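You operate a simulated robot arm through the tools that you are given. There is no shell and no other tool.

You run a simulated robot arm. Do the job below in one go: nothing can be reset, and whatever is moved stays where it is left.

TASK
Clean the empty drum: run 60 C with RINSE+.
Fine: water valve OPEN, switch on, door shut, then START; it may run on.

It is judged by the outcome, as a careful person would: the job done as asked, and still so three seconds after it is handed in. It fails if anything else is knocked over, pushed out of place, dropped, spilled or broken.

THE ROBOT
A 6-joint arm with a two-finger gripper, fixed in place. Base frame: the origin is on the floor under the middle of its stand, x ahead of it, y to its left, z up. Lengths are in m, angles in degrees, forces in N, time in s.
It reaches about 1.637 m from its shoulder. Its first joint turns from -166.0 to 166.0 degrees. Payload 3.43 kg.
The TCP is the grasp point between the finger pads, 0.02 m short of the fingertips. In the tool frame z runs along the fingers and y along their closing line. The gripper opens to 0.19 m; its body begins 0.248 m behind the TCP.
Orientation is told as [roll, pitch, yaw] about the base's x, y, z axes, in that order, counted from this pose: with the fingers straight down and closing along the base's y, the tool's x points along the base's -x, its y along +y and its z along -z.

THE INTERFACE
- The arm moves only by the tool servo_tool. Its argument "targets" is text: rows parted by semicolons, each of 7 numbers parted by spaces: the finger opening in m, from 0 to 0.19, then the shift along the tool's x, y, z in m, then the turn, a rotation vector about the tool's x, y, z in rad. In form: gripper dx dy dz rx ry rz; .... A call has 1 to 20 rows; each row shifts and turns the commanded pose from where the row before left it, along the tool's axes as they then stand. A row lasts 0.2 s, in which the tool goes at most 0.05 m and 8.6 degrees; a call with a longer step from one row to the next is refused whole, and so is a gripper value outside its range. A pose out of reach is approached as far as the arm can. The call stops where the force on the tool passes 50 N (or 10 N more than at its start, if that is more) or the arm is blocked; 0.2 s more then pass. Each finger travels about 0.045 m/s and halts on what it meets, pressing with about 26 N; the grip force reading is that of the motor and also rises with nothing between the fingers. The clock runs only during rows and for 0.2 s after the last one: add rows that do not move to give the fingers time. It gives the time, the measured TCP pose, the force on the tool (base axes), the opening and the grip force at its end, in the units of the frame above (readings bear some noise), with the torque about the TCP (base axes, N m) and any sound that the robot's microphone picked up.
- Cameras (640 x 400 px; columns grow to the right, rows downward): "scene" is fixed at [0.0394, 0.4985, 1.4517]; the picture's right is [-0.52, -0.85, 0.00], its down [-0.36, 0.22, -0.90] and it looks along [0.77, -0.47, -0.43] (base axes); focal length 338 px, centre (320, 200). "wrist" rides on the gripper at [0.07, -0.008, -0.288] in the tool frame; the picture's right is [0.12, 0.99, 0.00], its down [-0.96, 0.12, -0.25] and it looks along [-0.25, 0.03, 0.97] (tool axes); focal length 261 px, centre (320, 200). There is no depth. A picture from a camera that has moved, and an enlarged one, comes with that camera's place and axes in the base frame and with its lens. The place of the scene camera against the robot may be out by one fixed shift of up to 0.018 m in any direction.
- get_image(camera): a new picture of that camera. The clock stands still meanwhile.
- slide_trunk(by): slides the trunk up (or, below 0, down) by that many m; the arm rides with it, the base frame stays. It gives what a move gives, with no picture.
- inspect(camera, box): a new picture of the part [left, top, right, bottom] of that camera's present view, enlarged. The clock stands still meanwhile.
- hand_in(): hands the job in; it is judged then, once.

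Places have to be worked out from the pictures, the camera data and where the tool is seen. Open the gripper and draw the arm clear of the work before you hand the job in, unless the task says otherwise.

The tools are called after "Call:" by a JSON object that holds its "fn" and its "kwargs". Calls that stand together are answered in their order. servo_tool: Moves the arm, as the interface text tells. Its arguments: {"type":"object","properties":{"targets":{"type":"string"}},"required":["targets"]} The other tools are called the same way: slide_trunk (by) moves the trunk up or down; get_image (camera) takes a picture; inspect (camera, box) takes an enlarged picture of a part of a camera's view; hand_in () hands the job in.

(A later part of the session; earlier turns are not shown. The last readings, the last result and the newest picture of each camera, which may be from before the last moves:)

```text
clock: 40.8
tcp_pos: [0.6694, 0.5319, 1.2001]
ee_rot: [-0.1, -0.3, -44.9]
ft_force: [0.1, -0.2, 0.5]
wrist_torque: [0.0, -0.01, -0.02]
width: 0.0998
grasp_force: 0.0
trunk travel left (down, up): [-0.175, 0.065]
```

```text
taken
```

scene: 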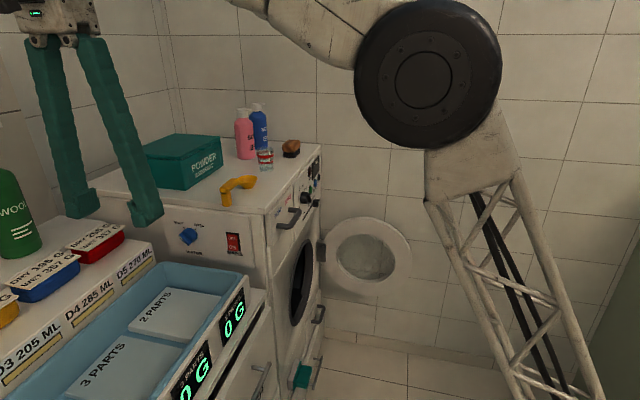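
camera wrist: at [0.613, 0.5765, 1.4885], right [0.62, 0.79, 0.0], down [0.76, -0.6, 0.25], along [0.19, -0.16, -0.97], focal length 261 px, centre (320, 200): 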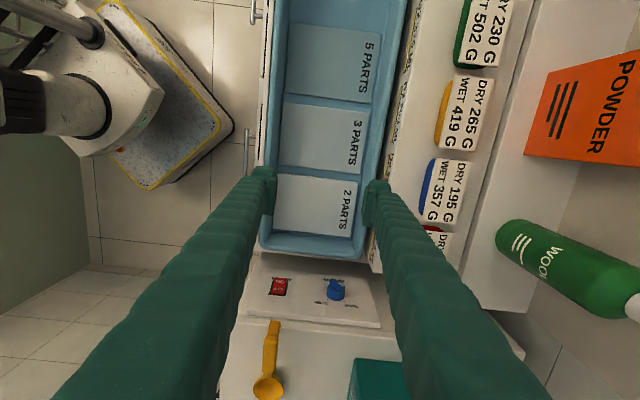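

From above: the tray's end is at F≈0.31, the containers' front edge is at D≈1.05, the valve is near D≈0.918, F≈0.37, and the mains rocker is near D≈0.79. I pitch the tool to 20° below horizontal, facing the side, and approach for a close look.

Call:
{"fn": "servo_tool", "kwargs": {"targets": "0.1 0 0 0 0 -0.1357 0; 0.1 0 0 0 0 -0.1357 0; 0.1 0 0 0 0 -0.1357 0; 0.1 0 0 0 0 -0.1357 0; 0.1 0 0 0 0 -0.1357 0; 0.1 0 0 0 0 -0.1357 0; 0.1 0 0 0 0 -0.1357 0; 0.1 0 0 0 0 -0.1357 0; 0.1 0 0 0 0 -0.1357 0; 0.1 0 0 0 0 0 0"}}

Call:
{"fn": "get_image", "kwargs": {"camera": "wrist"}}

Call:
{"fn": "get_image", "kwargs": {"camera": "scene"}}

```text
clock: 43.0
tcp_pos: [0.6702, 0.5327, 1.1992]
ee_rot: [-0.4, -70.3, -44.5]
ft_force: [-0.2, 0.2, 0.1]
wrist_torque: [-0.06, -0.05, -0.02]
width: 0.0999
grasp_force: 0.1
trunk travel left (down, up): [-0.175, 0.065]
```

```text
taken
camera wrist: at [0.4544, 0.7343, 1.2314], right [0.67, 0.73, -0.11], down [0.15, 0.02, 0.99], along [0.73, -0.68, -0.1], focal length 261 px, centre (320, 200)
```

wrist: 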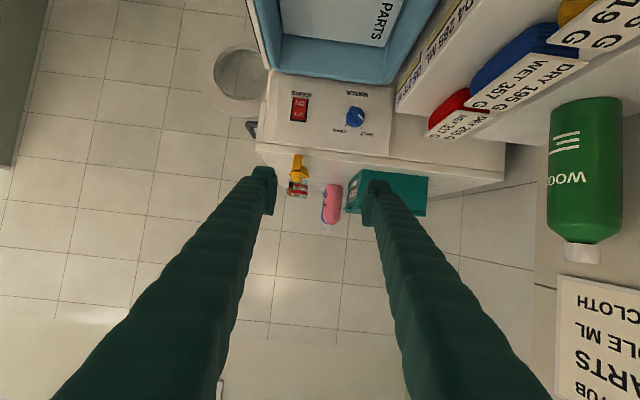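

```text
taken
```

scene: 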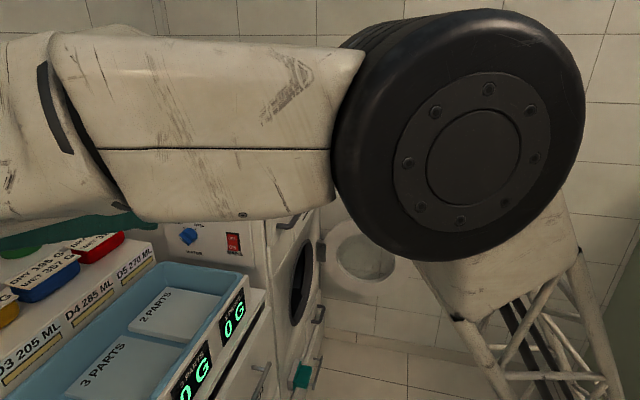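

I can see the valve and mains from the front. I zoom in on both.

Call:
{"fn": "inspect", "kwargs": {"camera": "wrist", "box": [270, 75, 400, 155]}}

```text
4.92 times, centred on (335, 115) of wrist
camera zoom: at [0.4544, 0.7343, 1.2314], right [0.67, 0.73, -0.11], down [0.15, 0.02, 0.99], along [0.73, -0.68, -0.1], focal length 1283 px, centre (246, 618)
```

zoom: 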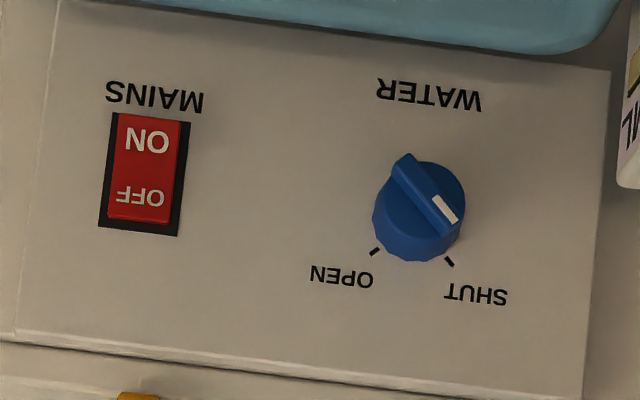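

The valve pointer is at SHUT, with OPEN 90° clockwise of it. I move closer for a second view and a precise fix.

Call:
{"fn": "servo_tool", "kwargs": {"targets": "0.06 0.0205 0.0111 0.0333 0 0 0; 0.06 0.0205 0.0111 0.0333 0 0 0; 0.06 0.0205 0.0111 0.0333 0 0 0; 0.06 0.0205 0.0111 0.0333 0 0 0; 0.06 0.0205 0.0111 0.0333 0 0 0; 0.06 0 0 0 0 0 0"}}

Call:
{"fn": "get_image", "kwargs": {"camera": "wrist"}}

Call:
{"fn": "inspect", "kwargs": {"camera": "wrist", "box": [220, 75, 380, 185]}}

```text
clock: 44.4
tcp_pos: [0.7917, 0.4872, 1.0457]
ee_rot: [-0.5, -70.2, -44.4]
ft_force: [0.6, -0.6, -0.7]
wrist_torque: [0.01, -0.01, 0.0]
width: 0.06
grasp_force: 0.0
trunk travel left (down, up): [-0.175, 0.065]
```

```text
taken
camera wrist: at [0.5766, 0.6887, 1.0787], right [0.67, 0.73, -0.11], down [0.15, 0.02, 0.99], along [0.73, -0.68, -0.1], focal length 261 px, centre (320, 200)
```

wrist: 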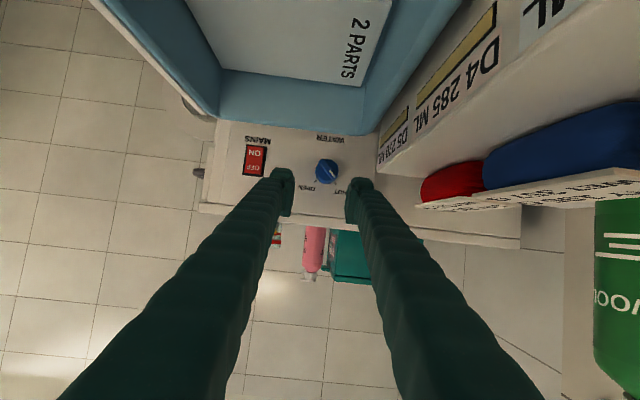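

```text
3.64 times, centred on (300, 130) of wrist
camera zoom: at [0.5766, 0.6887, 1.0787], right [0.67, 0.73, -0.11], down [0.15, 0.02, 0.99], along [0.73, -0.68, -0.1], focal length 948 px, centre (393, 454)
```

zoom: 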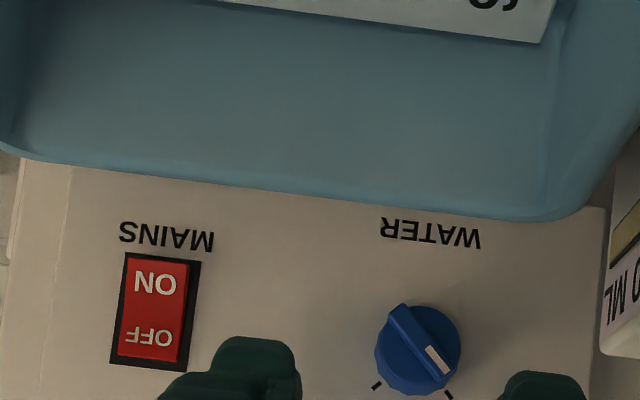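

Combining the two views puts the valve centre at F≈0.361 (panel), D≈0.914, Z≈0.987. The tray rim is at Z≈0.94, too low for comfort with a two-finger grip. So I'll close the fingers and push the pointer bar sideways from SHUT to OPEN, working above the knob's centre. First I move to a standoff left of the pointer.

Call:
{"fn": "servo_tool", "kwargs": {"targets": "0 0 0 0 0 0 0; 0 0 0 0 0 0 0; 0 0 0 0 0 0 0; 0 0.0002 0.022 0.02 0 0 0; 0 0.0002 0.022 0.02 0 0 0; 0 0.0002 0.022 0.02 0 0 0; 0 0 0 0 0 0 0"}}

Call:
{"fn": "get_image", "kwargs": {"camera": "wrist"}}

Call:
{"fn": "inspect", "kwargs": {"camera": "wrist", "box": [230, 110, 400, 216]}}

```text
clock: 46.0
tcp_pos: [0.8802, 0.4934, 1.0243]
ee_rot: [-0.5, -70.1, -44.3]
ft_force: [0.5, -0.4, -1.1]
wrist_torque: [0.0, -0.01, -0.03]
width: 0.0
grasp_force: 26.3
trunk travel left (down, up): [-0.175, 0.065]
```

```text
taken
camera wrist: at [0.6655, 0.6951, 1.057], right [0.67, 0.73, -0.11], down [0.15, 0.02, 0.99], along [0.73, -0.68, -0.1], focal length 261 px, centre (320, 200)
```

wrist: 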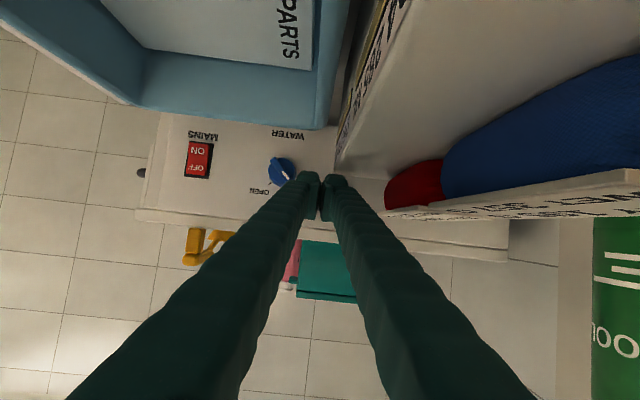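

```text
3.76 times, centred on (315, 163) of wrist
camera zoom: at [0.6655, 0.6951, 1.057], right [0.67, 0.73, -0.11], down [0.15, 0.02, 0.99], along [0.73, -0.68, -0.1], focal length 981 px, centre (339, 339)
```

zoom: 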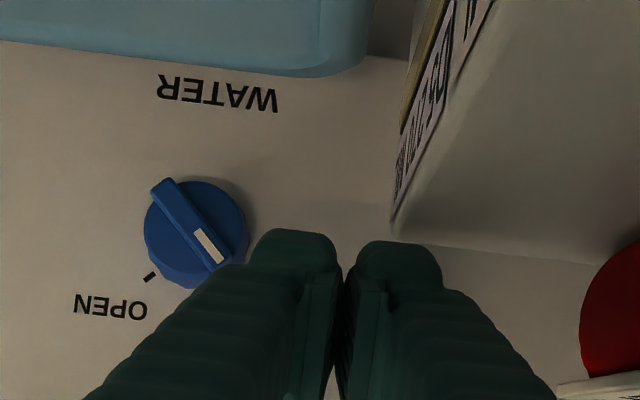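

The tool is left of the pointer with the fingers closed, and the measured knob position matches the image within about 2 mm. I advance toward the panel to just short of the calculated contact depth.

Call:
{"fn": "servo_tool", "kwargs": {"targets": "0 -0.0035 -0.0013 0.0165 0 0 0; 0 -0.0035 -0.0013 0.0165 0 0 0; 0 -0.0035 -0.0013 0.0165 0 0 0; 0 0 0 0 0 0 0"}}

Call:
{"fn": "inspect", "kwargs": {"camera": "wrist", "box": [230, 110, 400, 216]}}

```text
clock: 47.0
tcp_pos: [0.9145, 0.4543, 1.0183]
ee_rot: [-0.3, -70.1, -44.3]
ft_force: [1.3, -0.7, -0.1]
wrist_torque: [0.01, 0.05, -0.03]
width: 0.0
grasp_force: 26.0
trunk travel left (down, up): [-0.175, 0.065]
```

```text
3.76 times, centred on (315, 163) of wrist
camera zoom: at [0.699, 0.6561, 1.051], right [0.67, 0.73, -0.11], down [0.15, 0.02, 0.99], along [0.73, -0.68, -0.1], focal length 981 px, centre (339, 339)
```

zoom: 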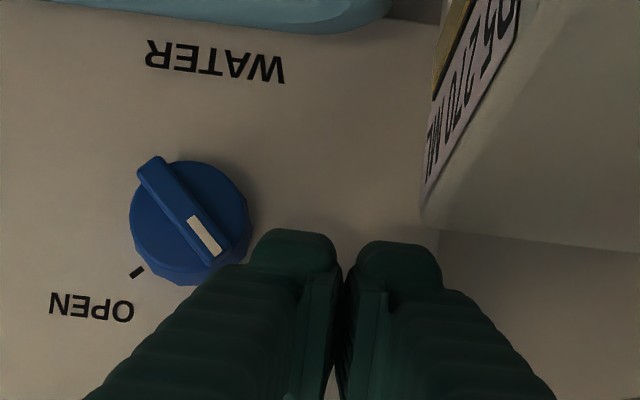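

The image shows the finger block is about 5 cm tall, so its lower edge sits level with the knob's centre. I raise 8 mm, then begin pushing toward −D in small steps.

Call:
{"fn": "servo_tool", "kwargs": {"targets": "0 -0.0085 0 0 0 0 0; 0 0 -0.003 0 0 0 0; 0 0 -0.003 0 0 0 0; 0 0 -0.003 0 0 0 0; 0 0 -0.003 0 0 0 0; 0 0 0 0 0 0 0"}}

Call:
{"fn": "inspect", "kwargs": {"camera": "wrist", "box": [230, 110, 400, 216]}}

```text
clock: 48.4
tcp_pos: [0.9082, 0.4438, 1.0271]
ee_rot: [-0.4, -70.2, -44.4]
ft_force: [-1.3, 0.0, 0.4]
wrist_torque: [-0.02, -0.04, 0.01]
width: 0.0002
grasp_force: 26.3
trunk travel left (down, up): [-0.175, 0.065]
```

```text
3.76 times, centred on (315, 163) of wrist
camera zoom: at [0.6925, 0.6457, 1.0595], right [0.67, 0.73, -0.11], down [0.15, 0.02, 0.99], along [0.73, -0.68, -0.1], focal length 981 px, centre (339, 339)
```

zoom: 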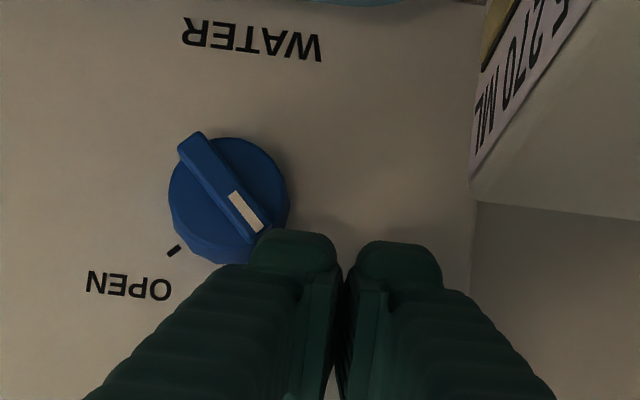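

The finger is about to touch the pointer's end but sits roughly 12 mm above centre, which risks slipping. I back off 2 mm, lower 3.5 mm and push on.

Call:
{"fn": "servo_tool", "kwargs": {"targets": "0 0 0.003 0 0 0 0; 0 0.0037 0 0 0 0 0; 0 0 -0.003 0 0 0 0; 0 0 -0.003 0 0 0 0; 0 0 -0.003 0 0 0 0; 0 0 0 0 0 0 0"}}

Call:
{"fn": "inspect", "kwargs": {"camera": "wrist", "box": [230, 110, 400, 216]}}

```text
clock: 49.8
tcp_pos: [0.9041, 0.4409, 1.0222]
ee_rot: [-0.6, -70.2, -44.4]
ft_force: [-0.2, -0.2, -1.0]
wrist_torque: [0.0, 0.01, 0.01]
width: 0.0001
grasp_force: 26.5
trunk travel left (down, up): [-0.175, 0.065]
```

```text
3.76 times, centred on (315, 163) of wrist
camera zoom: at [0.6874, 0.6427, 1.0553], right [0.67, 0.73, -0.11], down [0.15, 0.02, 0.99], along [0.73, -0.68, -0.1], focal length 981 px, centre (339, 339)
```

zoom: 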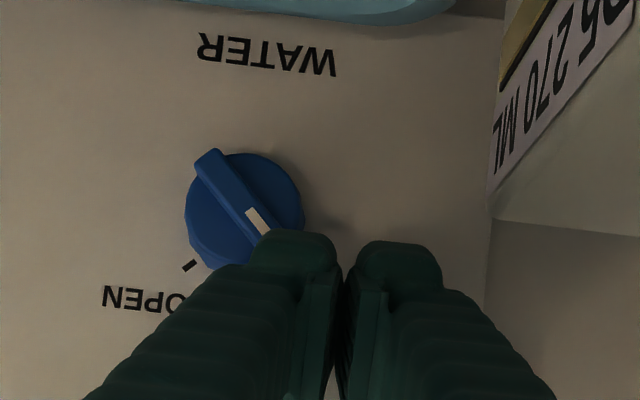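

There is no force even though the finger visually overlaps the pointer end, so the tip is passing in front of the bar and isn't deep enough. I back off sideways and then feel for the panel depth.

Call:
{"fn": "servo_tool", "kwargs": {"targets": "0 0 0.006 0 0 0 0; 0 0 0.007 0 0 0 0; 0 -0.0007 0 0.0019 0 0 0; 0 -0.0007 0 0.0019 0 0 0; 0 -0.0007 0 0.0019 0 0 0; 0 0 0 0 0 0 0"}}

Call:
{"fn": "inspect", "kwargs": {"camera": "wrist", "box": [230, 110, 400, 216]}}

```text
clock: 51.2
tcp_pos: [0.9157, 0.4473, 1.0221]
ee_rot: [-0.4, -70.3, -44.4]
ft_force: [-0.8, 0.2, -0.6]
wrist_torque: [-0.02, 0.02, -0.05]
width: 0.0
grasp_force: 25.7
trunk travel left (down, up): [-0.175, 0.065]
```

```text
3.76 times, centred on (315, 163) of wrist
camera zoom: at [0.7011, 0.6475, 1.0559], right [0.67, 0.73, -0.11], down [0.15, 0.02, 0.99], along [0.73, -0.68, -0.1], focal length 981 px, centre (339, 339)
```

zoom: 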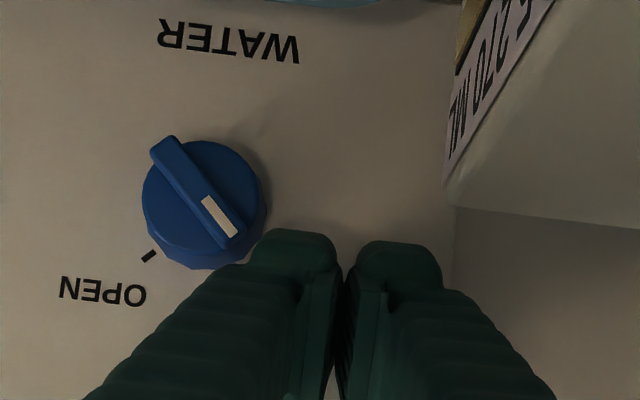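

Still no contact at F=0.331. I keep stepping inward.

Call:
{"fn": "servo_tool", "kwargs": {"targets": "0 -0.0007 0 0.0019 0 0 0; 0 -0.0007 0 0.0019 0 0 0; 0 -0.0007 0 0.0019 0 0 0; 0 -0.0007 0 0.0019 0 0 0; 0 0 0 0 0 0 0"}}

Call:
{"fn": "inspect", "kwargs": {"camera": "wrist", "box": [230, 110, 400, 216]}}

```text
clock: 52.4
tcp_pos: [0.9221, 0.4401, 1.023]
ee_rot: [-0.5, -70.2, -44.4]
ft_force: [-0.7, -0.4, -0.3]
wrist_torque: [0.0, 0.0, 0.0]
width: 0.0
grasp_force: 25.5
trunk travel left (down, up): [-0.175, 0.065]
```

```text
3.76 times, centred on (315, 163) of wrist
camera zoom: at [0.7065, 0.6418, 1.0559], right [0.67, 0.73, -0.11], down [0.15, 0.02, 0.99], along [0.73, -0.68, -0.1], focal length 981 px, centre (339, 339)
```

zoom: 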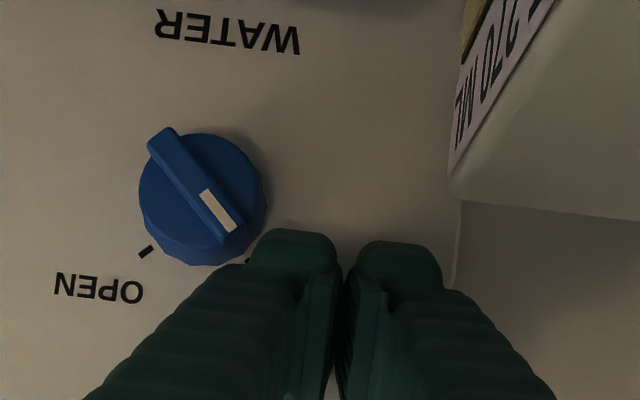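

No contact yet at F=0.341. I continue in 1.5–2 mm steps.

Call:
{"fn": "servo_tool", "kwargs": {"targets": "0 -0.0007 0 0.0019 0 0 0; 0 -0.0007 0 0.0019 0 0 0; 0 0 0 0 0 0 0"}}

Call:
{"fn": "servo_tool", "kwargs": {"targets": "0 -0.0007 0 0.0019 0 0 0; 0 -0.0007 0 0.0019 0 0 0; 0 0 0 0 0 0 0"}}

```text
clock: 53.2
tcp_pos: [0.9225, 0.4372, 1.0239]
ee_rot: [-0.3, -70.2, -44.4]
ft_force: [-18.4, 8.9, 3.0]
wrist_torque: [-0.14, -0.17, -0.18]
width: 0.0001
grasp_force: 34.1
trunk travel left (down, up): [-0.175, 0.065]
```

```text
clock: 53.8
tcp_pos: [0.9233, 0.4384, 1.0235]
ee_rot: [-0.4, -70.1, -44.3]
ft_force: [-44.1, 37.6, 3.9]
wrist_torque: [-0.34, -0.5, -0.26]
width: 0.0
grasp_force: 34.0
trunk travel left (down, up): [-0.175, 0.065]
stopped in row 3: the force on the tool passed its limit at 53 N (the readings are from after the stop); the commanded pose is now the measured one
```

Panel contact occurs at TCP F≈0.343. So to overlap the bar without rubbing the cylinder, the TCP should be near F≈0.335. I retract 8 mm, lower 2 mm and push sideways again.

Call:
{"fn": "servo_tool", "kwargs": {"targets": "0 0.0046 0 -0.0068 0 0 0; 0 0 0 0 0 0 0; 0 0 -0.003 0 0 0 0; 0 0 -0.003 0 0 0 0; 0 0 -0.003 0 0 0 0; 0 0 -0.003 0 0 0 0; 0 0 0 0 0 0 0"}}

Call:
{"fn": "inspect", "kwargs": {"camera": "wrist", "box": [230, 110, 400, 216]}}

```text
clock: 55.4
tcp_pos: [0.9124, 0.4286, 1.0213]
ee_rot: [-0.6, -70.2, -44.7]
ft_force: [2.8, 22.7, 22.0]
wrist_torque: [-0.4, 0.44, 0.29]
width: 0.0
grasp_force: 33.9
trunk travel left (down, up): [-0.175, 0.065]
```

```text
3.76 times, centred on (315, 163) of wrist
camera zoom: at [0.6988, 0.6308, 1.0547], right [0.67, 0.73, -0.11], down [0.15, 0.02, 0.99], along [0.72, -0.68, -0.1], focal length 981 px, centre (339, 339)
```

zoom: 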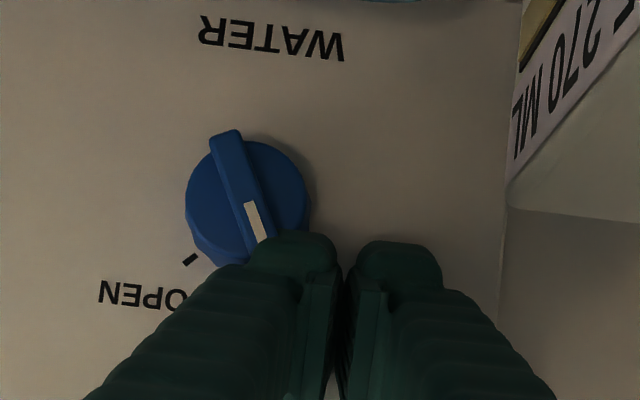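

The pointer has moved about 20° toward OPEN, so the push works. The reading shows F≈0.342 with some inward and upward load, so I re-read with a hold before continuing.

Call:
{"fn": "servo_tool", "kwargs": {"targets": "0 0 0 0 0 0 0; 0 0 0 0 0 0 0"}}

```text
clock: 56.0
tcp_pos: [0.9117, 0.428, 1.0231]
ee_rot: [-0.4, -70.1, -44.7]
ft_force: [-2.1, 11.5, 27.6]
wrist_torque: [-0.53, 0.23, 0.02]
width: 0.0001
grasp_force: 34.6
trunk travel left (down, up): [-0.175, 0.065]
```

The load is mostly upward, so the finger's lower edge is riding on the knob's cylinder and is too deep. I pull back 6 mm in F and look.

Call:
{"fn": "servo_tool", "kwargs": {"targets": "0 0.001 0 -0.0028 0 0 0; 0 0.001 0 -0.0028 0 0 0; 0 0 0 0 0 0 0"}}

Call:
{"fn": "inspect", "kwargs": {"camera": "wrist", "box": [230, 110, 400, 216]}}

```text
clock: 56.8
tcp_pos: [0.9044, 0.4407, 1.0173]
ee_rot: [-1.0, -70.0, -43.6]
ft_force: [0.1, 6.9, 8.1]
wrist_torque: [-0.09, 0.11, -0.14]
width: 0.0
grasp_force: 34.5
trunk travel left (down, up): [-0.175, 0.065]
```

```text
3.76 times, centred on (315, 163) of wrist
camera zoom: at [0.6891, 0.642, 1.0514], right [0.67, 0.74, -0.12], down [0.15, 0.02, 0.99], along [0.73, -0.68, -0.1], focal length 981 px, centre (339, 339)
```

zoom: 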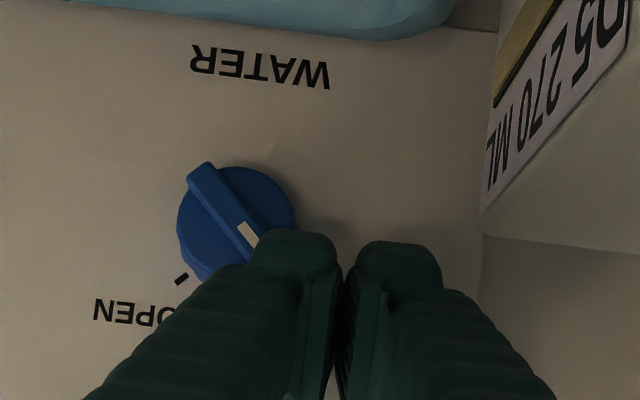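

The knob sprang back toward SHUT, so it has to be carried past the midpoint, and the steep tilt leaves too narrow a depth window. I retract 2 cm and flatten the tool to 10° tilt. Then I'll touch the bar's front face to get an exact depth reference.

Call:
{"fn": "servo_tool", "kwargs": {"targets": "0 0.0006 0 -0.0105 0 0 0; 0 0.0006 0 -0.0105 0 0 0; 0 0 0 0 0 -0.0873 0; 0 0 0 0 0 -0.0873 0; 0 0 0 0 0 0 0"}}

Call:
{"fn": "inspect", "kwargs": {"camera": "wrist", "box": [230, 110, 400, 216]}}

Call:
{"fn": "get_image", "kwargs": {"camera": "wrist"}}

```text
clock: 58.0
tcp_pos: [0.8949, 0.4482, 1.0272]
ee_rot: [-1.2, -80.1, -43.8]
ft_force: [0.8, 0.0, -0.7]
wrist_torque: [0.0, -0.03, 0.01]
width: 0.0002
grasp_force: 34.5
trunk travel left (down, up): [-0.175, 0.065]
```

```text
3.76 times, centred on (315, 163) of wrist
camera zoom: at [0.6801, 0.6509, 1.0082], right [0.69, 0.72, -0.12], down [0.03, 0.14, 0.99], along [0.73, -0.68, 0.08], focal length 981 px, centre (339, 339)
```

zoom: 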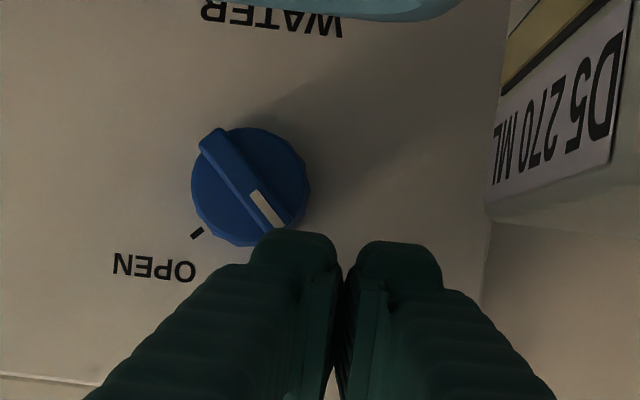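

```text
taken
camera wrist: at [0.6801, 0.6509, 1.0082], right [0.69, 0.72, -0.12], down [0.03, 0.14, 0.99], along [0.73, -0.68, 0.08], focal length 261 px, centre (320, 200)
```

wrist: 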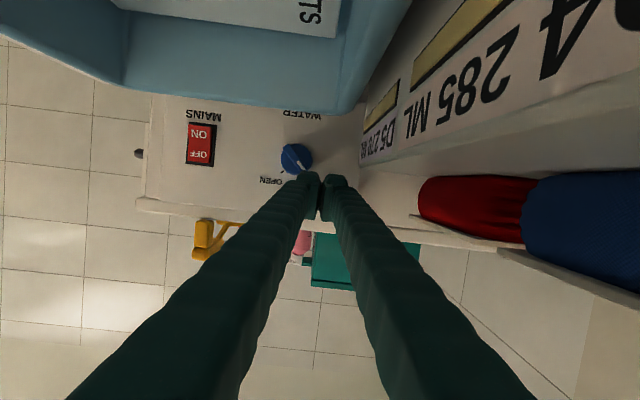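

The knob centre reads D≈0.915, Z≈0.9855 in this view. I lower 6 mm so the finger edge sits about 8 mm above centre, then step inward over the pointer end until it touches the bar's front face.

Call:
{"fn": "servo_tool", "kwargs": {"targets": "0 0.0059 0 0.001 0 0 0; 0 -0.0003 0 0.0015 0 0 0; 0 -0.0003 0 0.0015 0 0 0; 0 -0.0003 0 0.0015 0 0 0; 0 0 0 0 0 0 0"}}

Call:
{"fn": "servo_tool", "kwargs": {"targets": "0 -0.0003 0 0.0015 0 0 0; 0 -0.0003 0 0.0015 0 0 0; 0 0 0 0 0 0 0"}}

```text
clock: 59.2
tcp_pos: [0.8991, 0.4447, 1.0201]
ee_rot: [-1.1, -80.1, -44.0]
ft_force: [-0.5, 0.2, -0.5]
wrist_torque: [0.0, 0.03, 0.01]
width: 0.0
grasp_force: 34.6
trunk travel left (down, up): [-0.175, 0.065]
```

```text
clock: 60.0
tcp_pos: [0.9013, 0.4423, 1.021]
ee_rot: [-1.1, -80.1, -44.0]
ft_force: [0.0, -0.8, -0.4]
wrist_torque: [0.0, -0.01, -0.01]
width: 0.0
grasp_force: 34.5
trunk travel left (down, up): [-0.175, 0.065]
```

No contact yet at F=0.3246. I keep stepping.

Call:
{"fn": "servo_tool", "kwargs": {"targets": "0 -0.0003 0 0.0015 0 0 0; 0 -0.0003 0 0.0015 0 0 0; 0 0 0 0 0 0 0"}}

Call:
{"fn": "servo_tool", "kwargs": {"targets": "0 -0.0003 0 0.0015 0 0 0; 0 0 0 0 0 0 0"}}

Call:
{"fn": "inspect", "kwargs": {"camera": "wrist", "box": [230, 110, 400, 216]}}

```text
clock: 60.8
tcp_pos: [0.9026, 0.4401, 1.0203]
ee_rot: [-1.0, -80.2, -43.8]
ft_force: [-0.8, -0.2, 1.2]
wrist_torque: [-0.01, 0.02, 0.03]
width: 0.0
grasp_force: 34.3
trunk travel left (down, up): [-0.175, 0.065]
```

```text
clock: 61.4
tcp_pos: [0.9044, 0.4378, 1.0215]
ee_rot: [-1.2, -80.1, -43.9]
ft_force: [-0.1, -0.8, 0.5]
wrist_torque: [-0.03, 0.02, -0.01]
width: 0.0001
grasp_force: 34.9
trunk travel left (down, up): [-0.175, 0.065]
```

```text
3.76 times, centred on (315, 163) of wrist
camera zoom: at [0.6889, 0.6419, 1.0024], right [0.69, 0.72, -0.12], down [0.03, 0.14, 0.99], along [0.73, -0.68, 0.07], focal length 981 px, centre (339, 339)
```

zoom: 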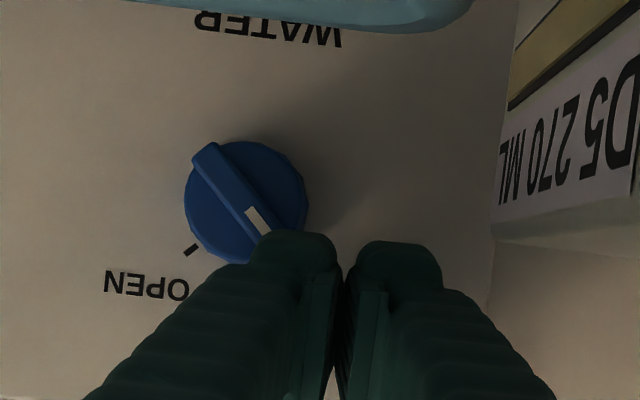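

Still free at F=0.330. I continue.

Call:
{"fn": "servo_tool", "kwargs": {"targets": "0 -0.0003 0 0.0015 0 0 0; 0 0 0 0 0 0 0"}}

Call:
{"fn": "servo_tool", "kwargs": {"targets": "0 -0.0003 0 0.0015 0 0 0; 0 0 0 0 0 0 0"}}

Call:
{"fn": "servo_tool", "kwargs": {"targets": "0 -0.0003 0 0.0015 0 0 0; 0 0 0 0 0 0 0"}}

```text
clock: 62.0
tcp_pos: [0.9056, 0.4374, 1.0198]
ee_rot: [-1.1, -80.2, -43.9]
ft_force: [-1.1, 0.4, -0.1]
wrist_torque: [-0.02, 0.01, 0.01]
width: 0.0001
grasp_force: 34.5
trunk travel left (down, up): [-0.175, 0.065]
```

```text
clock: 62.6
tcp_pos: [0.9062, 0.4361, 1.0198]
ee_rot: [-1.1, -80.1, -43.9]
ft_force: [0.3, 0.7, 0.0]
wrist_torque: [-0.02, 0.0, -0.05]
width: 0.0002
grasp_force: 34.4
trunk travel left (down, up): [-0.175, 0.065]
```

```text
clock: 63.2
tcp_pos: [0.9074, 0.4359, 1.0215]
ee_rot: [-1.2, -80.1, -43.8]
ft_force: [0.2, -0.7, -0.1]
wrist_torque: [0.02, -0.05, 0.02]
width: 0.0002
grasp_force: 34.6
trunk travel left (down, up): [-0.175, 0.065]
```

Still no touch at F≈0.334. I take a look before going further.

Call:
{"fn": "inspect", "kwargs": {"camera": "wrist", "box": [260, 130, 360, 195]}}

Call:
{"fn": "get_image", "kwargs": {"camera": "scene"}}

```text
6.15 times, centred on (310, 162) of wrist
camera zoom: at [0.6919, 0.6382, 1.0023], right [0.69, 0.72, -0.12], down [0.03, 0.14, 0.99], along [0.73, -0.68, 0.07], focal length 1604 px, centre (382, 431)
```

zoom: 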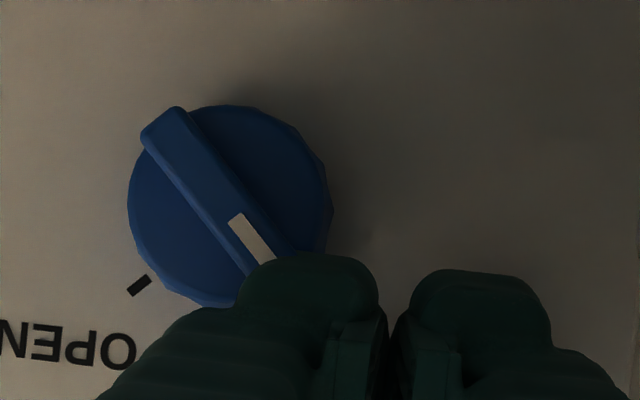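

```text
taken
```

scene: 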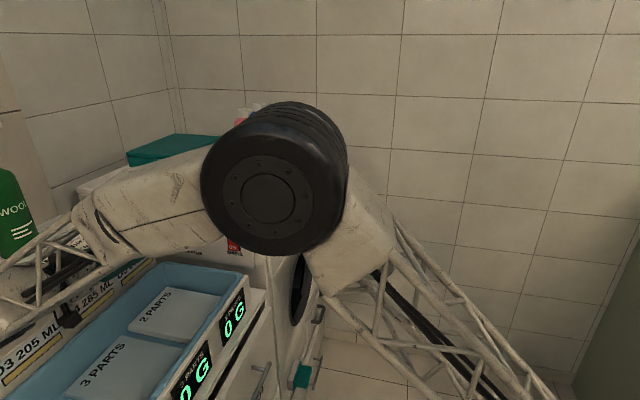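

The arm now covers part of the shelf in the scene view, so I check its clearance to the containers.

Call:
{"fn": "inspect", "kwargs": {"camera": "scene", "box": [0, 190, 200, 360]}}

Call:
{"fn": "get_image", "kwargs": {"camera": "wrist"}}

```text
2.35 times, centred on (100, 275) of scene
camera zoom: at [0.0394, 0.4985, 1.4517], right [-0.52, -0.85, 0.0], down [-0.36, 0.22, -0.9], along [0.77, -0.47, -0.43], focal length 796 px, centre (838, 24)
```

zoom: 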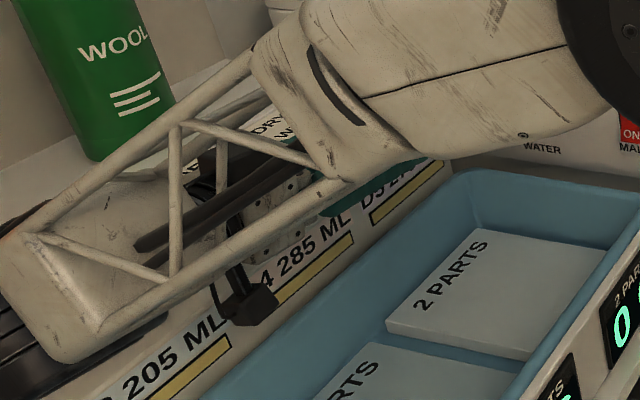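

```text
taken
camera wrist: at [0.6919, 0.6382, 1.0023], right [0.69, 0.72, -0.12], down [0.03, 0.14, 0.99], along [0.73, -0.68, 0.07], focal length 261 px, centre (320, 200)
```

wrist: 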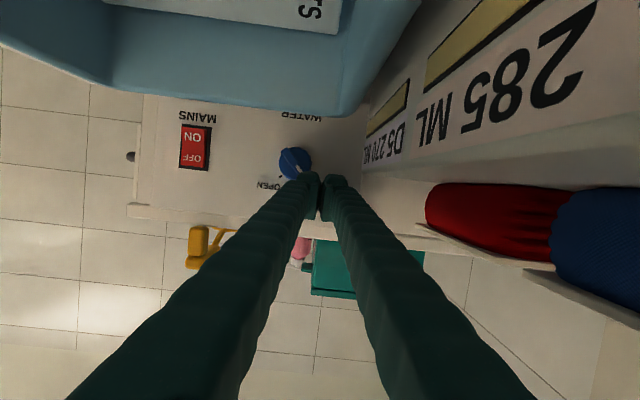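

The arm and camera have visible clearance, and forces are zero. The finger tip is at the bar's level beside the pointer end, so I try pushing sideways from here.

Call:
{"fn": "servo_tool", "kwargs": {"targets": "0 0 -0.003 0 0 0 0; 0 0 -0.003 0 0 0 0; 0 0 0 0 0 0 0"}}

Call:
{"fn": "inspect", "kwargs": {"camera": "wrist", "box": [260, 130, 360, 195]}}

```text
clock: 64.0
tcp_pos: [0.9028, 0.431, 1.0235]
ee_rot: [-0.5, -80.2, -44.4]
ft_force: [16.4, 7.0, 22.2]
wrist_torque: [-0.21, -0.19, 0.2]
width: 0.0
grasp_force: 35.2
trunk travel left (down, up): [-0.175, 0.065]
```

```text
6.15 times, centred on (310, 162) of wrist
camera zoom: at [0.6878, 0.6346, 1.0045], right [0.69, 0.72, -0.12], down [0.03, 0.14, 0.99], along [0.73, -0.68, 0.08], focal length 1604 px, centre (382, 431)
```

zoom: 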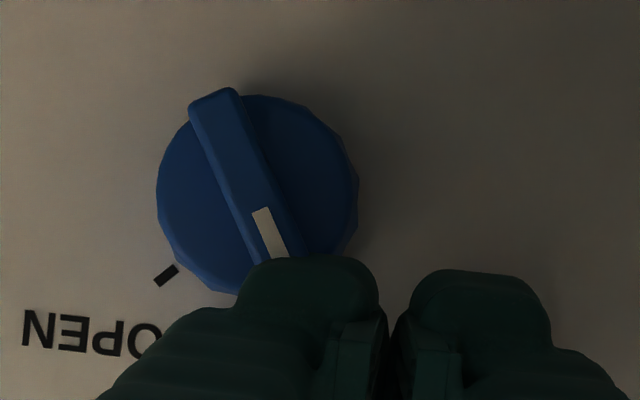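

The pointer turned to about −25°, but the finger's rounded lower corner is being lifted by the rising pointer end. I back off, lower 4 mm so the flat side does the pushing, and push again.

Call:
{"fn": "servo_tool", "kwargs": {"targets": "0 0 0.004 0 0 0 0; 0 0 0.004 0 0 0 0; 0 0.0039 0 0.0007 0 0 0; 0 0 -0.004 0 0 0 0; 0 0 -0.004 0 0 0 0; 0 0 -0.003 0 0 0 0; 0 0 -0.003 0 0 0 0; 0 0 0 0 0 0 0"}}

Call:
{"fn": "inspect", "kwargs": {"camera": "wrist", "box": [260, 130, 360, 195]}}

```text
clock: 65.2
tcp_pos: [0.9052, 0.4355, 1.0208]
ee_rot: [0.5, -80.3, -45.3]
ft_force: [5.6, 6.1, 8.8]
wrist_torque: [-0.07, -0.1, -0.08]
width: 0.0003
grasp_force: 34.3
trunk travel left (down, up): [-0.175, 0.065]
stopped in row 6: the force on the tool passed its limit at 56 N (the readings are from after the stop); the commanded pose is now the measured one
```

```text
6.15 times, centred on (310, 162) of wrist
camera zoom: at [0.6891, 0.637, 1.0007], right [0.68, 0.72, -0.12], down [0.02, 0.14, 0.99], along [0.73, -0.68, 0.08], focal length 1604 px, centre (382, 431)
```

zoom: 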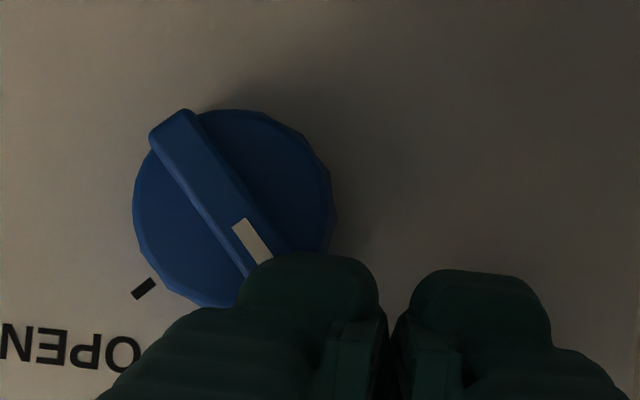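

The side push jams on the cylinder, so gripping the bar is better. A 20° tilt with the body straight above, rolled ~47° about the tool's own axis, keeps clear of the tray and shelf lip. I back off and set up that pose in front of the knob.

Call:
{"fn": "servo_tool", "kwargs": {"targets": "0 0 0.008 0 0 0 0; 0 0 0 -0.025 0 0 0; 0 0 0 -0.025 0 0 0; 0 0 0 0 0 0.0873 0; 0 0 0 0 0 0.0873 0; 0 0.0184 -0.0205 0.0056 0 0 0; 0 0.0184 -0.0205 0.0056 0 0 0; 0 0 0 0 0 0 0"}}

Call:
{"fn": "get_image", "kwargs": {"camera": "wrist"}}

Call:
{"fn": "inspect", "kwargs": {"camera": "wrist", "box": [260, 120, 380, 200]}}

```text
clock: 67.0
tcp_pos: [0.8466, 0.4472, 0.9902]
ee_rot: [0.1, -70.2, -44.9]
ft_force: [0.1, 0.7, 0.2]
wrist_torque: [0.01, 0.0, -0.02]
width: 0.0002
grasp_force: 34.6
trunk travel left (down, up): [-0.175, 0.065]
```

```text
taken
camera wrist: at [0.6305, 0.6495, 1.0215], right [0.67, 0.73, -0.11], down [0.15, 0.02, 0.99], along [0.73, -0.68, -0.1], focal length 261 px, centre (320, 200)
```

wrist: 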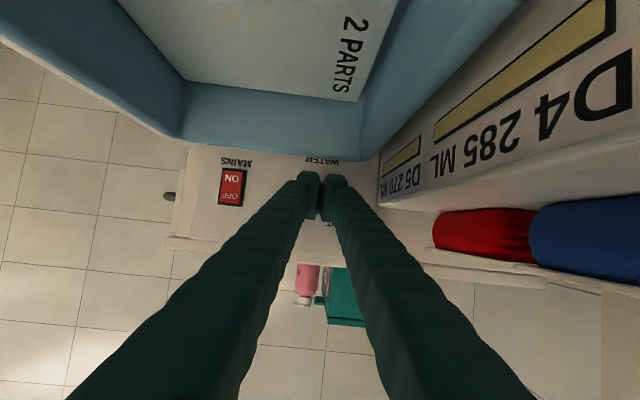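

```text
5.00 times, centred on (320, 160) of wrist
camera zoom: at [0.6305, 0.6495, 1.0215], right [0.67, 0.73, -0.11], down [0.15, 0.02, 0.99], along [0.73, -0.68, -0.1], focal length 1303 px, centre (320, 400)
```

zoom: 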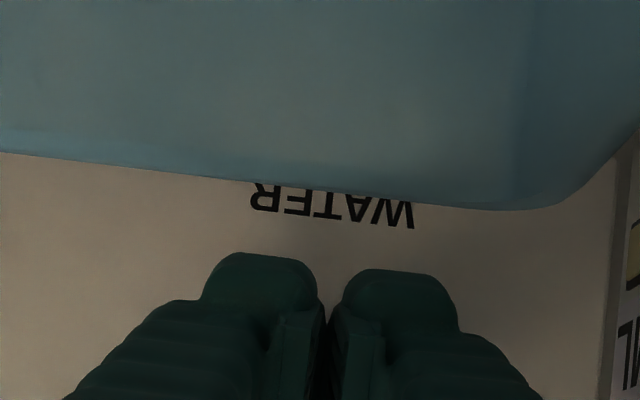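

The tool is on the knob's axis in D. I move slightly forward and up for rim clearance, then roll about −47° with a 22 mm opening.

Call:
{"fn": "servo_tool", "kwargs": {"targets": "0 -0.0156 0 0.0135 0 0 0; 0.022 0 0 0 0 0 -0.1361; 0.022 0 0 0 0 0 -0.1361; 0.022 0 0 0 0 0 -0.1361; 0.022 0 0 0 0 0 -0.1361; 0.022 0 0 0 0 0 -0.1361; 0.022 0 0 0 0 0 -0.1361; 0.022 0 0 0 0 0 0"}}

Call:
{"fn": "get_image", "kwargs": {"camera": "wrist"}}

Call:
{"fn": "inspect", "kwargs": {"camera": "wrist", "box": [260, 130, 380, 210]}}

```text
clock: 68.8
tcp_pos: [0.8582, 0.4346, 1.0]
ee_rot: [-63.8, -40.1, 27.6]
ft_force: [-0.2, -0.4, 0.5]
wrist_torque: [-0.04, 0.01, 0.01]
width: 0.0219
grasp_force: 0.1
trunk travel left (down, up): [-0.175, 0.065]
```

```text
taken
camera wrist: at [0.6163, 0.5941, 1.0588], right [0.22, 0.61, -0.76], down [0.52, 0.58, 0.62], along [0.82, -0.54, -0.19], focal length 261 px, centre (320, 200)
```

wrist: 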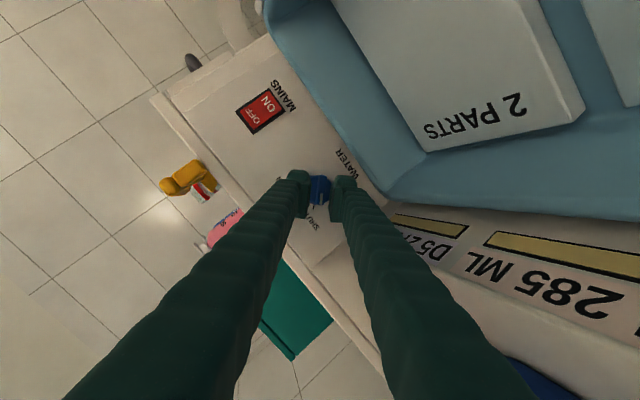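

```text
5.00 times, centred on (320, 170) of wrist
camera zoom: at [0.6163, 0.5941, 1.0588], right [0.22, 0.61, -0.76], down [0.52, 0.58, 0.62], along [0.82, -0.54, -0.19], focal length 1303 px, centre (320, 350)
```

zoom: 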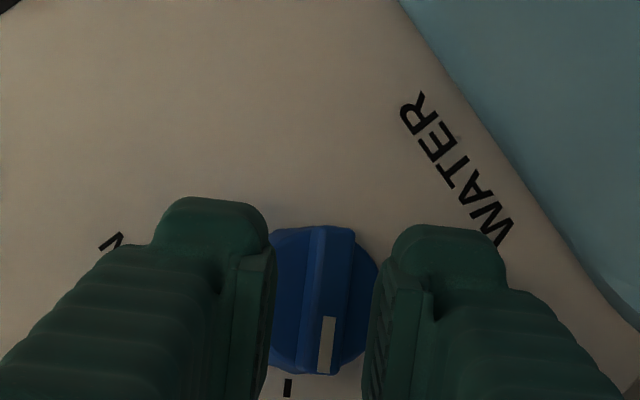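

The bar now sits neatly between the pads, within about 2 mm of the tool axis. I advance along the tool axis 20 mm with a small centring correction.

Call:
{"fn": "servo_tool", "kwargs": {"targets": "0.022 -0.001 0.0015 0.01 0 0 0; 0.022 0 0 0.01 0 0 0; 0.022 0 0 0 0 0 0"}}

Call:
{"fn": "inspect", "kwargs": {"camera": "wrist", "box": [260, 130, 380, 210]}}

```text
clock: 69.7
tcp_pos: [0.8727, 0.4221, 0.9937]
ee_rot: [-63.8, -40.2, 27.5]
ft_force: [-0.2, -0.4, -0.1]
wrist_torque: [-0.01, 0.01, 0.03]
width: 0.0222
grasp_force: 0.1
trunk travel left (down, up): [-0.175, 0.065]
```

```text
5.00 times, centred on (320, 170) of wrist
camera zoom: at [0.6296, 0.5828, 1.052], right [0.22, 0.61, -0.76], down [0.52, 0.58, 0.62], along [0.82, -0.54, -0.19], focal length 1303 px, centre (320, 350)
```

zoom: 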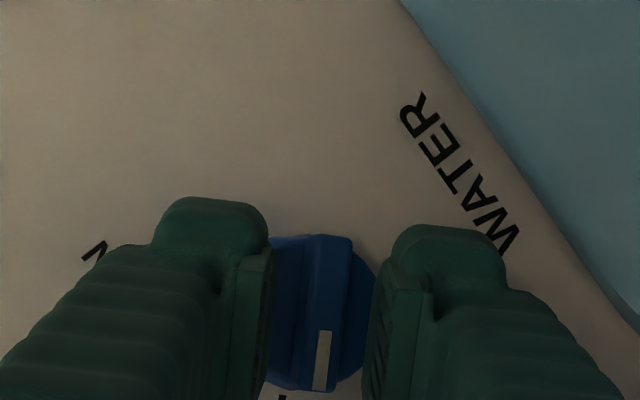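

The approach is clean. I step inward in 2–3 mm increments until the tips touch the cylinder face.

Call:
{"fn": "servo_tool", "kwargs": {"targets": "0.022 0 0 0.003 0 0 0; 0.022 0 0 0.003 0 0 0; 0.022 0 0 0 0 0 0"}}

Call:
{"fn": "servo_tool", "kwargs": {"targets": "0.022 0 0 0.002 0 0 0; 0.022 0 0 0 0 0 0"}}

Call:
{"fn": "servo_tool", "kwargs": {"targets": "0.022 0 0 0.002 0 0 0; 0.022 0 0 0 0 0 0"}}

Call:
{"fn": "inspect", "kwargs": {"camera": "wrist", "box": [260, 130, 380, 210]}}

```text
clock: 70.5
tcp_pos: [0.8781, 0.4148, 0.9923]
ee_rot: [-63.7, -40.2, 27.4]
ft_force: [-13.8, -0.5, 11.5]
wrist_torque: [-0.58, -0.44, -0.31]
width: 0.0283
grasp_force: 5.2
trunk travel left (down, up): [-0.175, 0.065]
```

```text
clock: 71.0
tcp_pos: [0.8779, 0.4149, 0.9917]
ee_rot: [-63.7, -40.3, 27.6]
ft_force: [-3.5, -10.5, 13.3]
wrist_torque: [-0.2, -0.08, -0.1]
width: 0.0318
grasp_force: 8.9
trunk travel left (down, up): [-0.175, 0.065]
```

```text
clock: 71.7
tcp_pos: [0.8784, 0.4162, 0.9912]
ee_rot: [-63.8, -40.2, 27.5]
ft_force: [-15.5, -2.2, 17.0]
wrist_torque: [-0.3, -0.19, -0.32]
width: 0.032
grasp_force: 8.9
trunk travel left (down, up): [-0.175, 0.065]
```

```text
5.00 times, centred on (320, 170) of wrist
camera zoom: at [0.6353, 0.5757, 1.0497], right [0.23, 0.61, -0.76], down [0.52, 0.58, 0.63], along [0.82, -0.54, -0.19], focal length 1303 px, centre (320, 350)
```

zoom: 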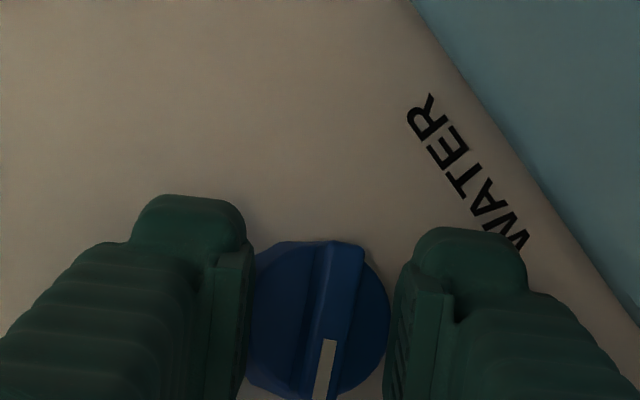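

The tips met the cylinder and were wedged open to 32 mm, so the contact depth is known. I back off 6 mm along the axis, let the gap return to 22 mm, then close on the bar.

Call:
{"fn": "servo_tool", "kwargs": {"targets": "0.022 0 0 -0.003 0 0 0; 0.022 0 0 -0.003 0 0 0; 0.022 0 0 0 0 0 0; 0.022 0 0 0 0 0 0"}}

Call:
{"fn": "inspect", "kwargs": {"camera": "wrist", "box": [260, 130, 380, 210]}}

```text
clock: 72.7
tcp_pos: [0.8733, 0.4222, 0.9906]
ee_rot: [-63.8, -40.0, 27.6]
ft_force: [-18.1, 10.2, 4.7]
wrist_torque: [-0.3, -0.25, -0.23]
width: 0.0233
grasp_force: 0.7
trunk travel left (down, up): [-0.175, 0.065]
```

```text
5.00 times, centred on (320, 170) of wrist
camera zoom: at [0.6308, 0.5811, 1.0498], right [0.22, 0.61, -0.76], down [0.52, 0.58, 0.62], along [0.82, -0.53, -0.19], focal length 1303 px, centre (320, 350)
```

zoom: 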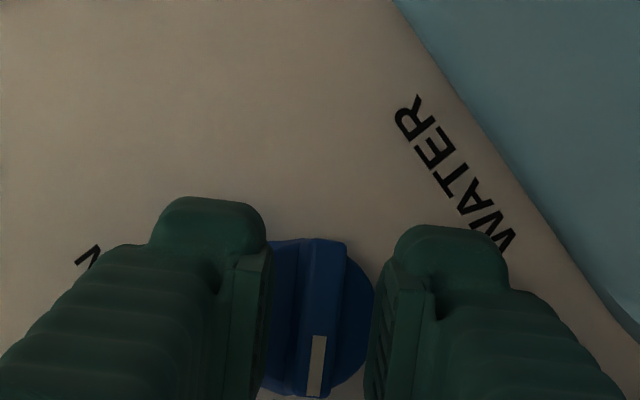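

The tips still press with about 20 N, so I back off 2 mm more and then close on the bar.

Call:
{"fn": "servo_tool", "kwargs": {"targets": "0.022 0 0 -0.002 0 0 0; 0.022 0 0 0 0 0 0; 0 0 0 0 0 0 0; 0 0 0 0 0 0 0; 0 0 0 0 0 0 0"}}

Call:
{"fn": "inspect", "kwargs": {"camera": "wrist", "box": [260, 130, 380, 210]}}

```text
clock: 73.8
tcp_pos: [0.8729, 0.4216, 0.9917]
ee_rot: [-63.8, -40.2, 27.7]
ft_force: [-7.7, 13.7, 9.4]
wrist_torque: [0.14, -0.01, 0.03]
width: 0.0066
grasp_force: 40.5
trunk travel left (down, up): [-0.175, 0.065]
```

```text
5.00 times, centred on (320, 170) of wrist
camera zoom: at [0.6306, 0.5822, 1.0513], right [0.22, 0.61, -0.76], down [0.52, 0.58, 0.63], along [0.82, -0.53, -0.19], focal length 1303 px, centre (320, 350)
```

zoom: 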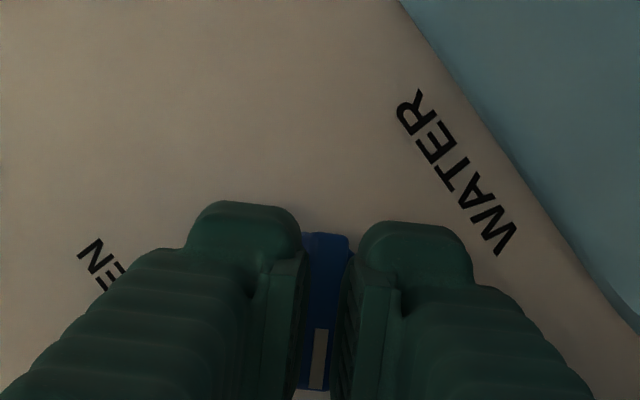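

The bar is gripped (about 7 mm). I turn 15° clockwise first and check that the knob follows.

Call:
{"fn": "servo_tool", "kwargs": {"targets": "0 0 0 -0.001 0 0 0; 0 0 0 0 0 0 0.1309; 0 0 0 0 0 0 0.1309; 0 0 0 0 0 0 0"}}

Call:
{"fn": "inspect", "kwargs": {"camera": "wrist", "box": [260, 130, 380, 210]}}

```text
clock: 74.8
tcp_pos: [0.8732, 0.4234, 0.9925]
ee_rot: [-55.7, -53.2, 16.7]
ft_force: [-21.9, 31.4, 0.0]
wrist_torque: [-0.13, -0.19, 0.59]
width: 0.0067
grasp_force: 40.9
trunk travel left (down, up): [-0.175, 0.065]
```

```text
5.00 times, centred on (320, 170) of wrist
camera zoom: at [0.6359, 0.5958, 1.0383], right [0.4, 0.7, -0.59], down [0.44, 0.41, 0.8], along [0.8, -0.58, -0.15], focal length 1303 px, centre (320, 350)
```

zoom: 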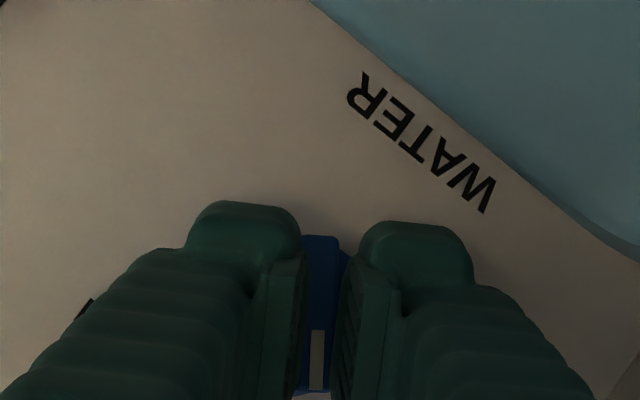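

The knob follows, but the axial push is up to about 38 N. I ease back 2 mm and continue.

Call:
{"fn": "servo_tool", "kwargs": {"targets": "0 0 0 -0.002 0 0 0; 0 0 0 0 0 0 0; 0 0 0 0 0 0 0.1309; 0 0 0 0 0 0 0.1309; 0 0 0 0 0 0 0"}}

Call:
{"fn": "inspect", "kwargs": {"camera": "wrist", "box": [260, 130, 380, 210]}}

```text
clock: 76.0
tcp_pos: [0.8722, 0.424, 0.9924]
ee_rot: [-38.7, -64.3, -3.0]
ft_force: [-11.9, 34.4, -9.6]
wrist_torque: [-0.1, -0.3, 0.59]
width: 0.0068
grasp_force: 40.4
trunk travel left (down, up): [-0.175, 0.065]
```

```text
5.00 times, centred on (320, 170) of wrist
camera zoom: at [0.6442, 0.6103, 1.0292], right [0.55, 0.75, -0.38], down [0.32, 0.23, 0.92], along [0.77, -0.63, -0.11], focal length 1303 px, centre (320, 350)
```

zoom: 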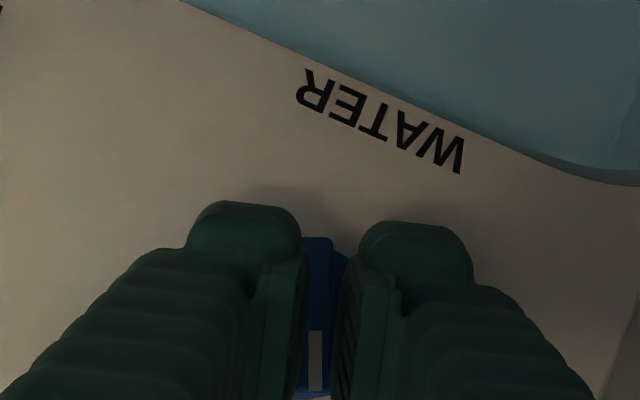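

It has turned 30° and still follows. I relieve the accumulated axial and side load by about 1.5 mm and turn another 30°.

Call:
{"fn": "servo_tool", "kwargs": {"targets": "0 0.0009 0.0013 -0.0015 0 0 0; 0 0 0 0 0 0 0; 0 0 0 0 0 0 0.1309; 0 0 0 0 0 0 0.1309; 0 0 0 0 0 0 0"}}

Call:
{"fn": "inspect", "kwargs": {"camera": "wrist", "box": [260, 130, 380, 210]}}

```text
clock: 77.2
tcp_pos: [0.8713, 0.4249, 0.9924]
ee_rot: [-4.8, -70.2, -39.7]
ft_force: [-11.1, 21.9, -3.6]
wrist_torque: [-0.1, -0.18, 0.21]
width: 0.0059
grasp_force: 39.6
trunk travel left (down, up): [-0.175, 0.065]
```

```text
5.00 times, centred on (320, 170) of wrist
camera zoom: at [0.6546, 0.625, 1.0249], right [0.66, 0.74, -0.14], down [0.17, 0.04, 0.99], along [0.73, -0.67, -0.1], focal length 1303 px, centre (320, 350)
```

zoom: 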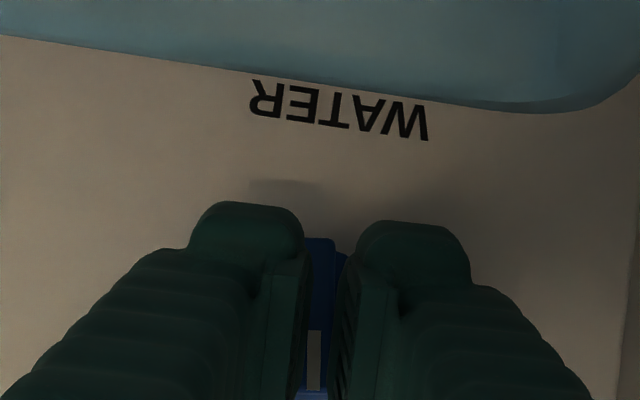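

Halfway: the pointer is vertical and still gripped. I continue another 25°.

Call:
{"fn": "servo_tool", "kwargs": {"targets": "0 0 0 0 0 0 0.1309; 0 0 0 0 0 0 0.1309; 0 0 0 0 0 0 0.1309; 0 0 0 0 0 0 0"}}

Call:
{"fn": "inspect", "kwargs": {"camera": "wrist", "box": [260, 130, 380, 210]}}

```text
clock: 78.2
tcp_pos: [0.8711, 0.4237, 0.9928]
ee_rot: [44.9, -61.6, -93.2]
ft_force: [-22.3, 20.4, 4.1]
wrist_torque: [-0.27, -0.23, -0.28]
width: 0.0061
grasp_force: 38.5
trunk travel left (down, up): [-0.175, 0.065]
```

```text
5.00 times, centred on (320, 170) of wrist
camera zoom: at [0.6739, 0.6444, 1.0266], right [0.74, 0.63, 0.23], down [-0.11, -0.23, 0.97], along [0.66, -0.74, -0.1], focal length 1303 px, centre (320, 350)
```

zoom: 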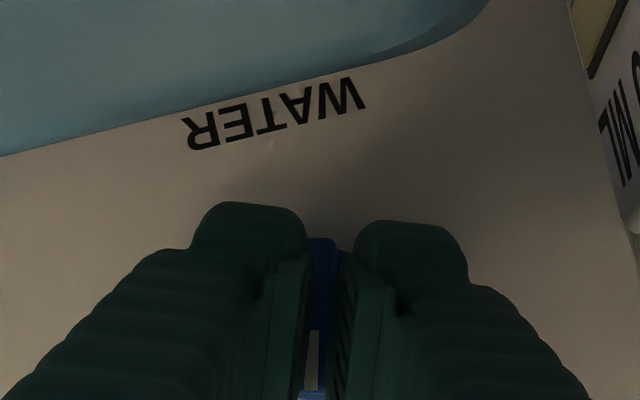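

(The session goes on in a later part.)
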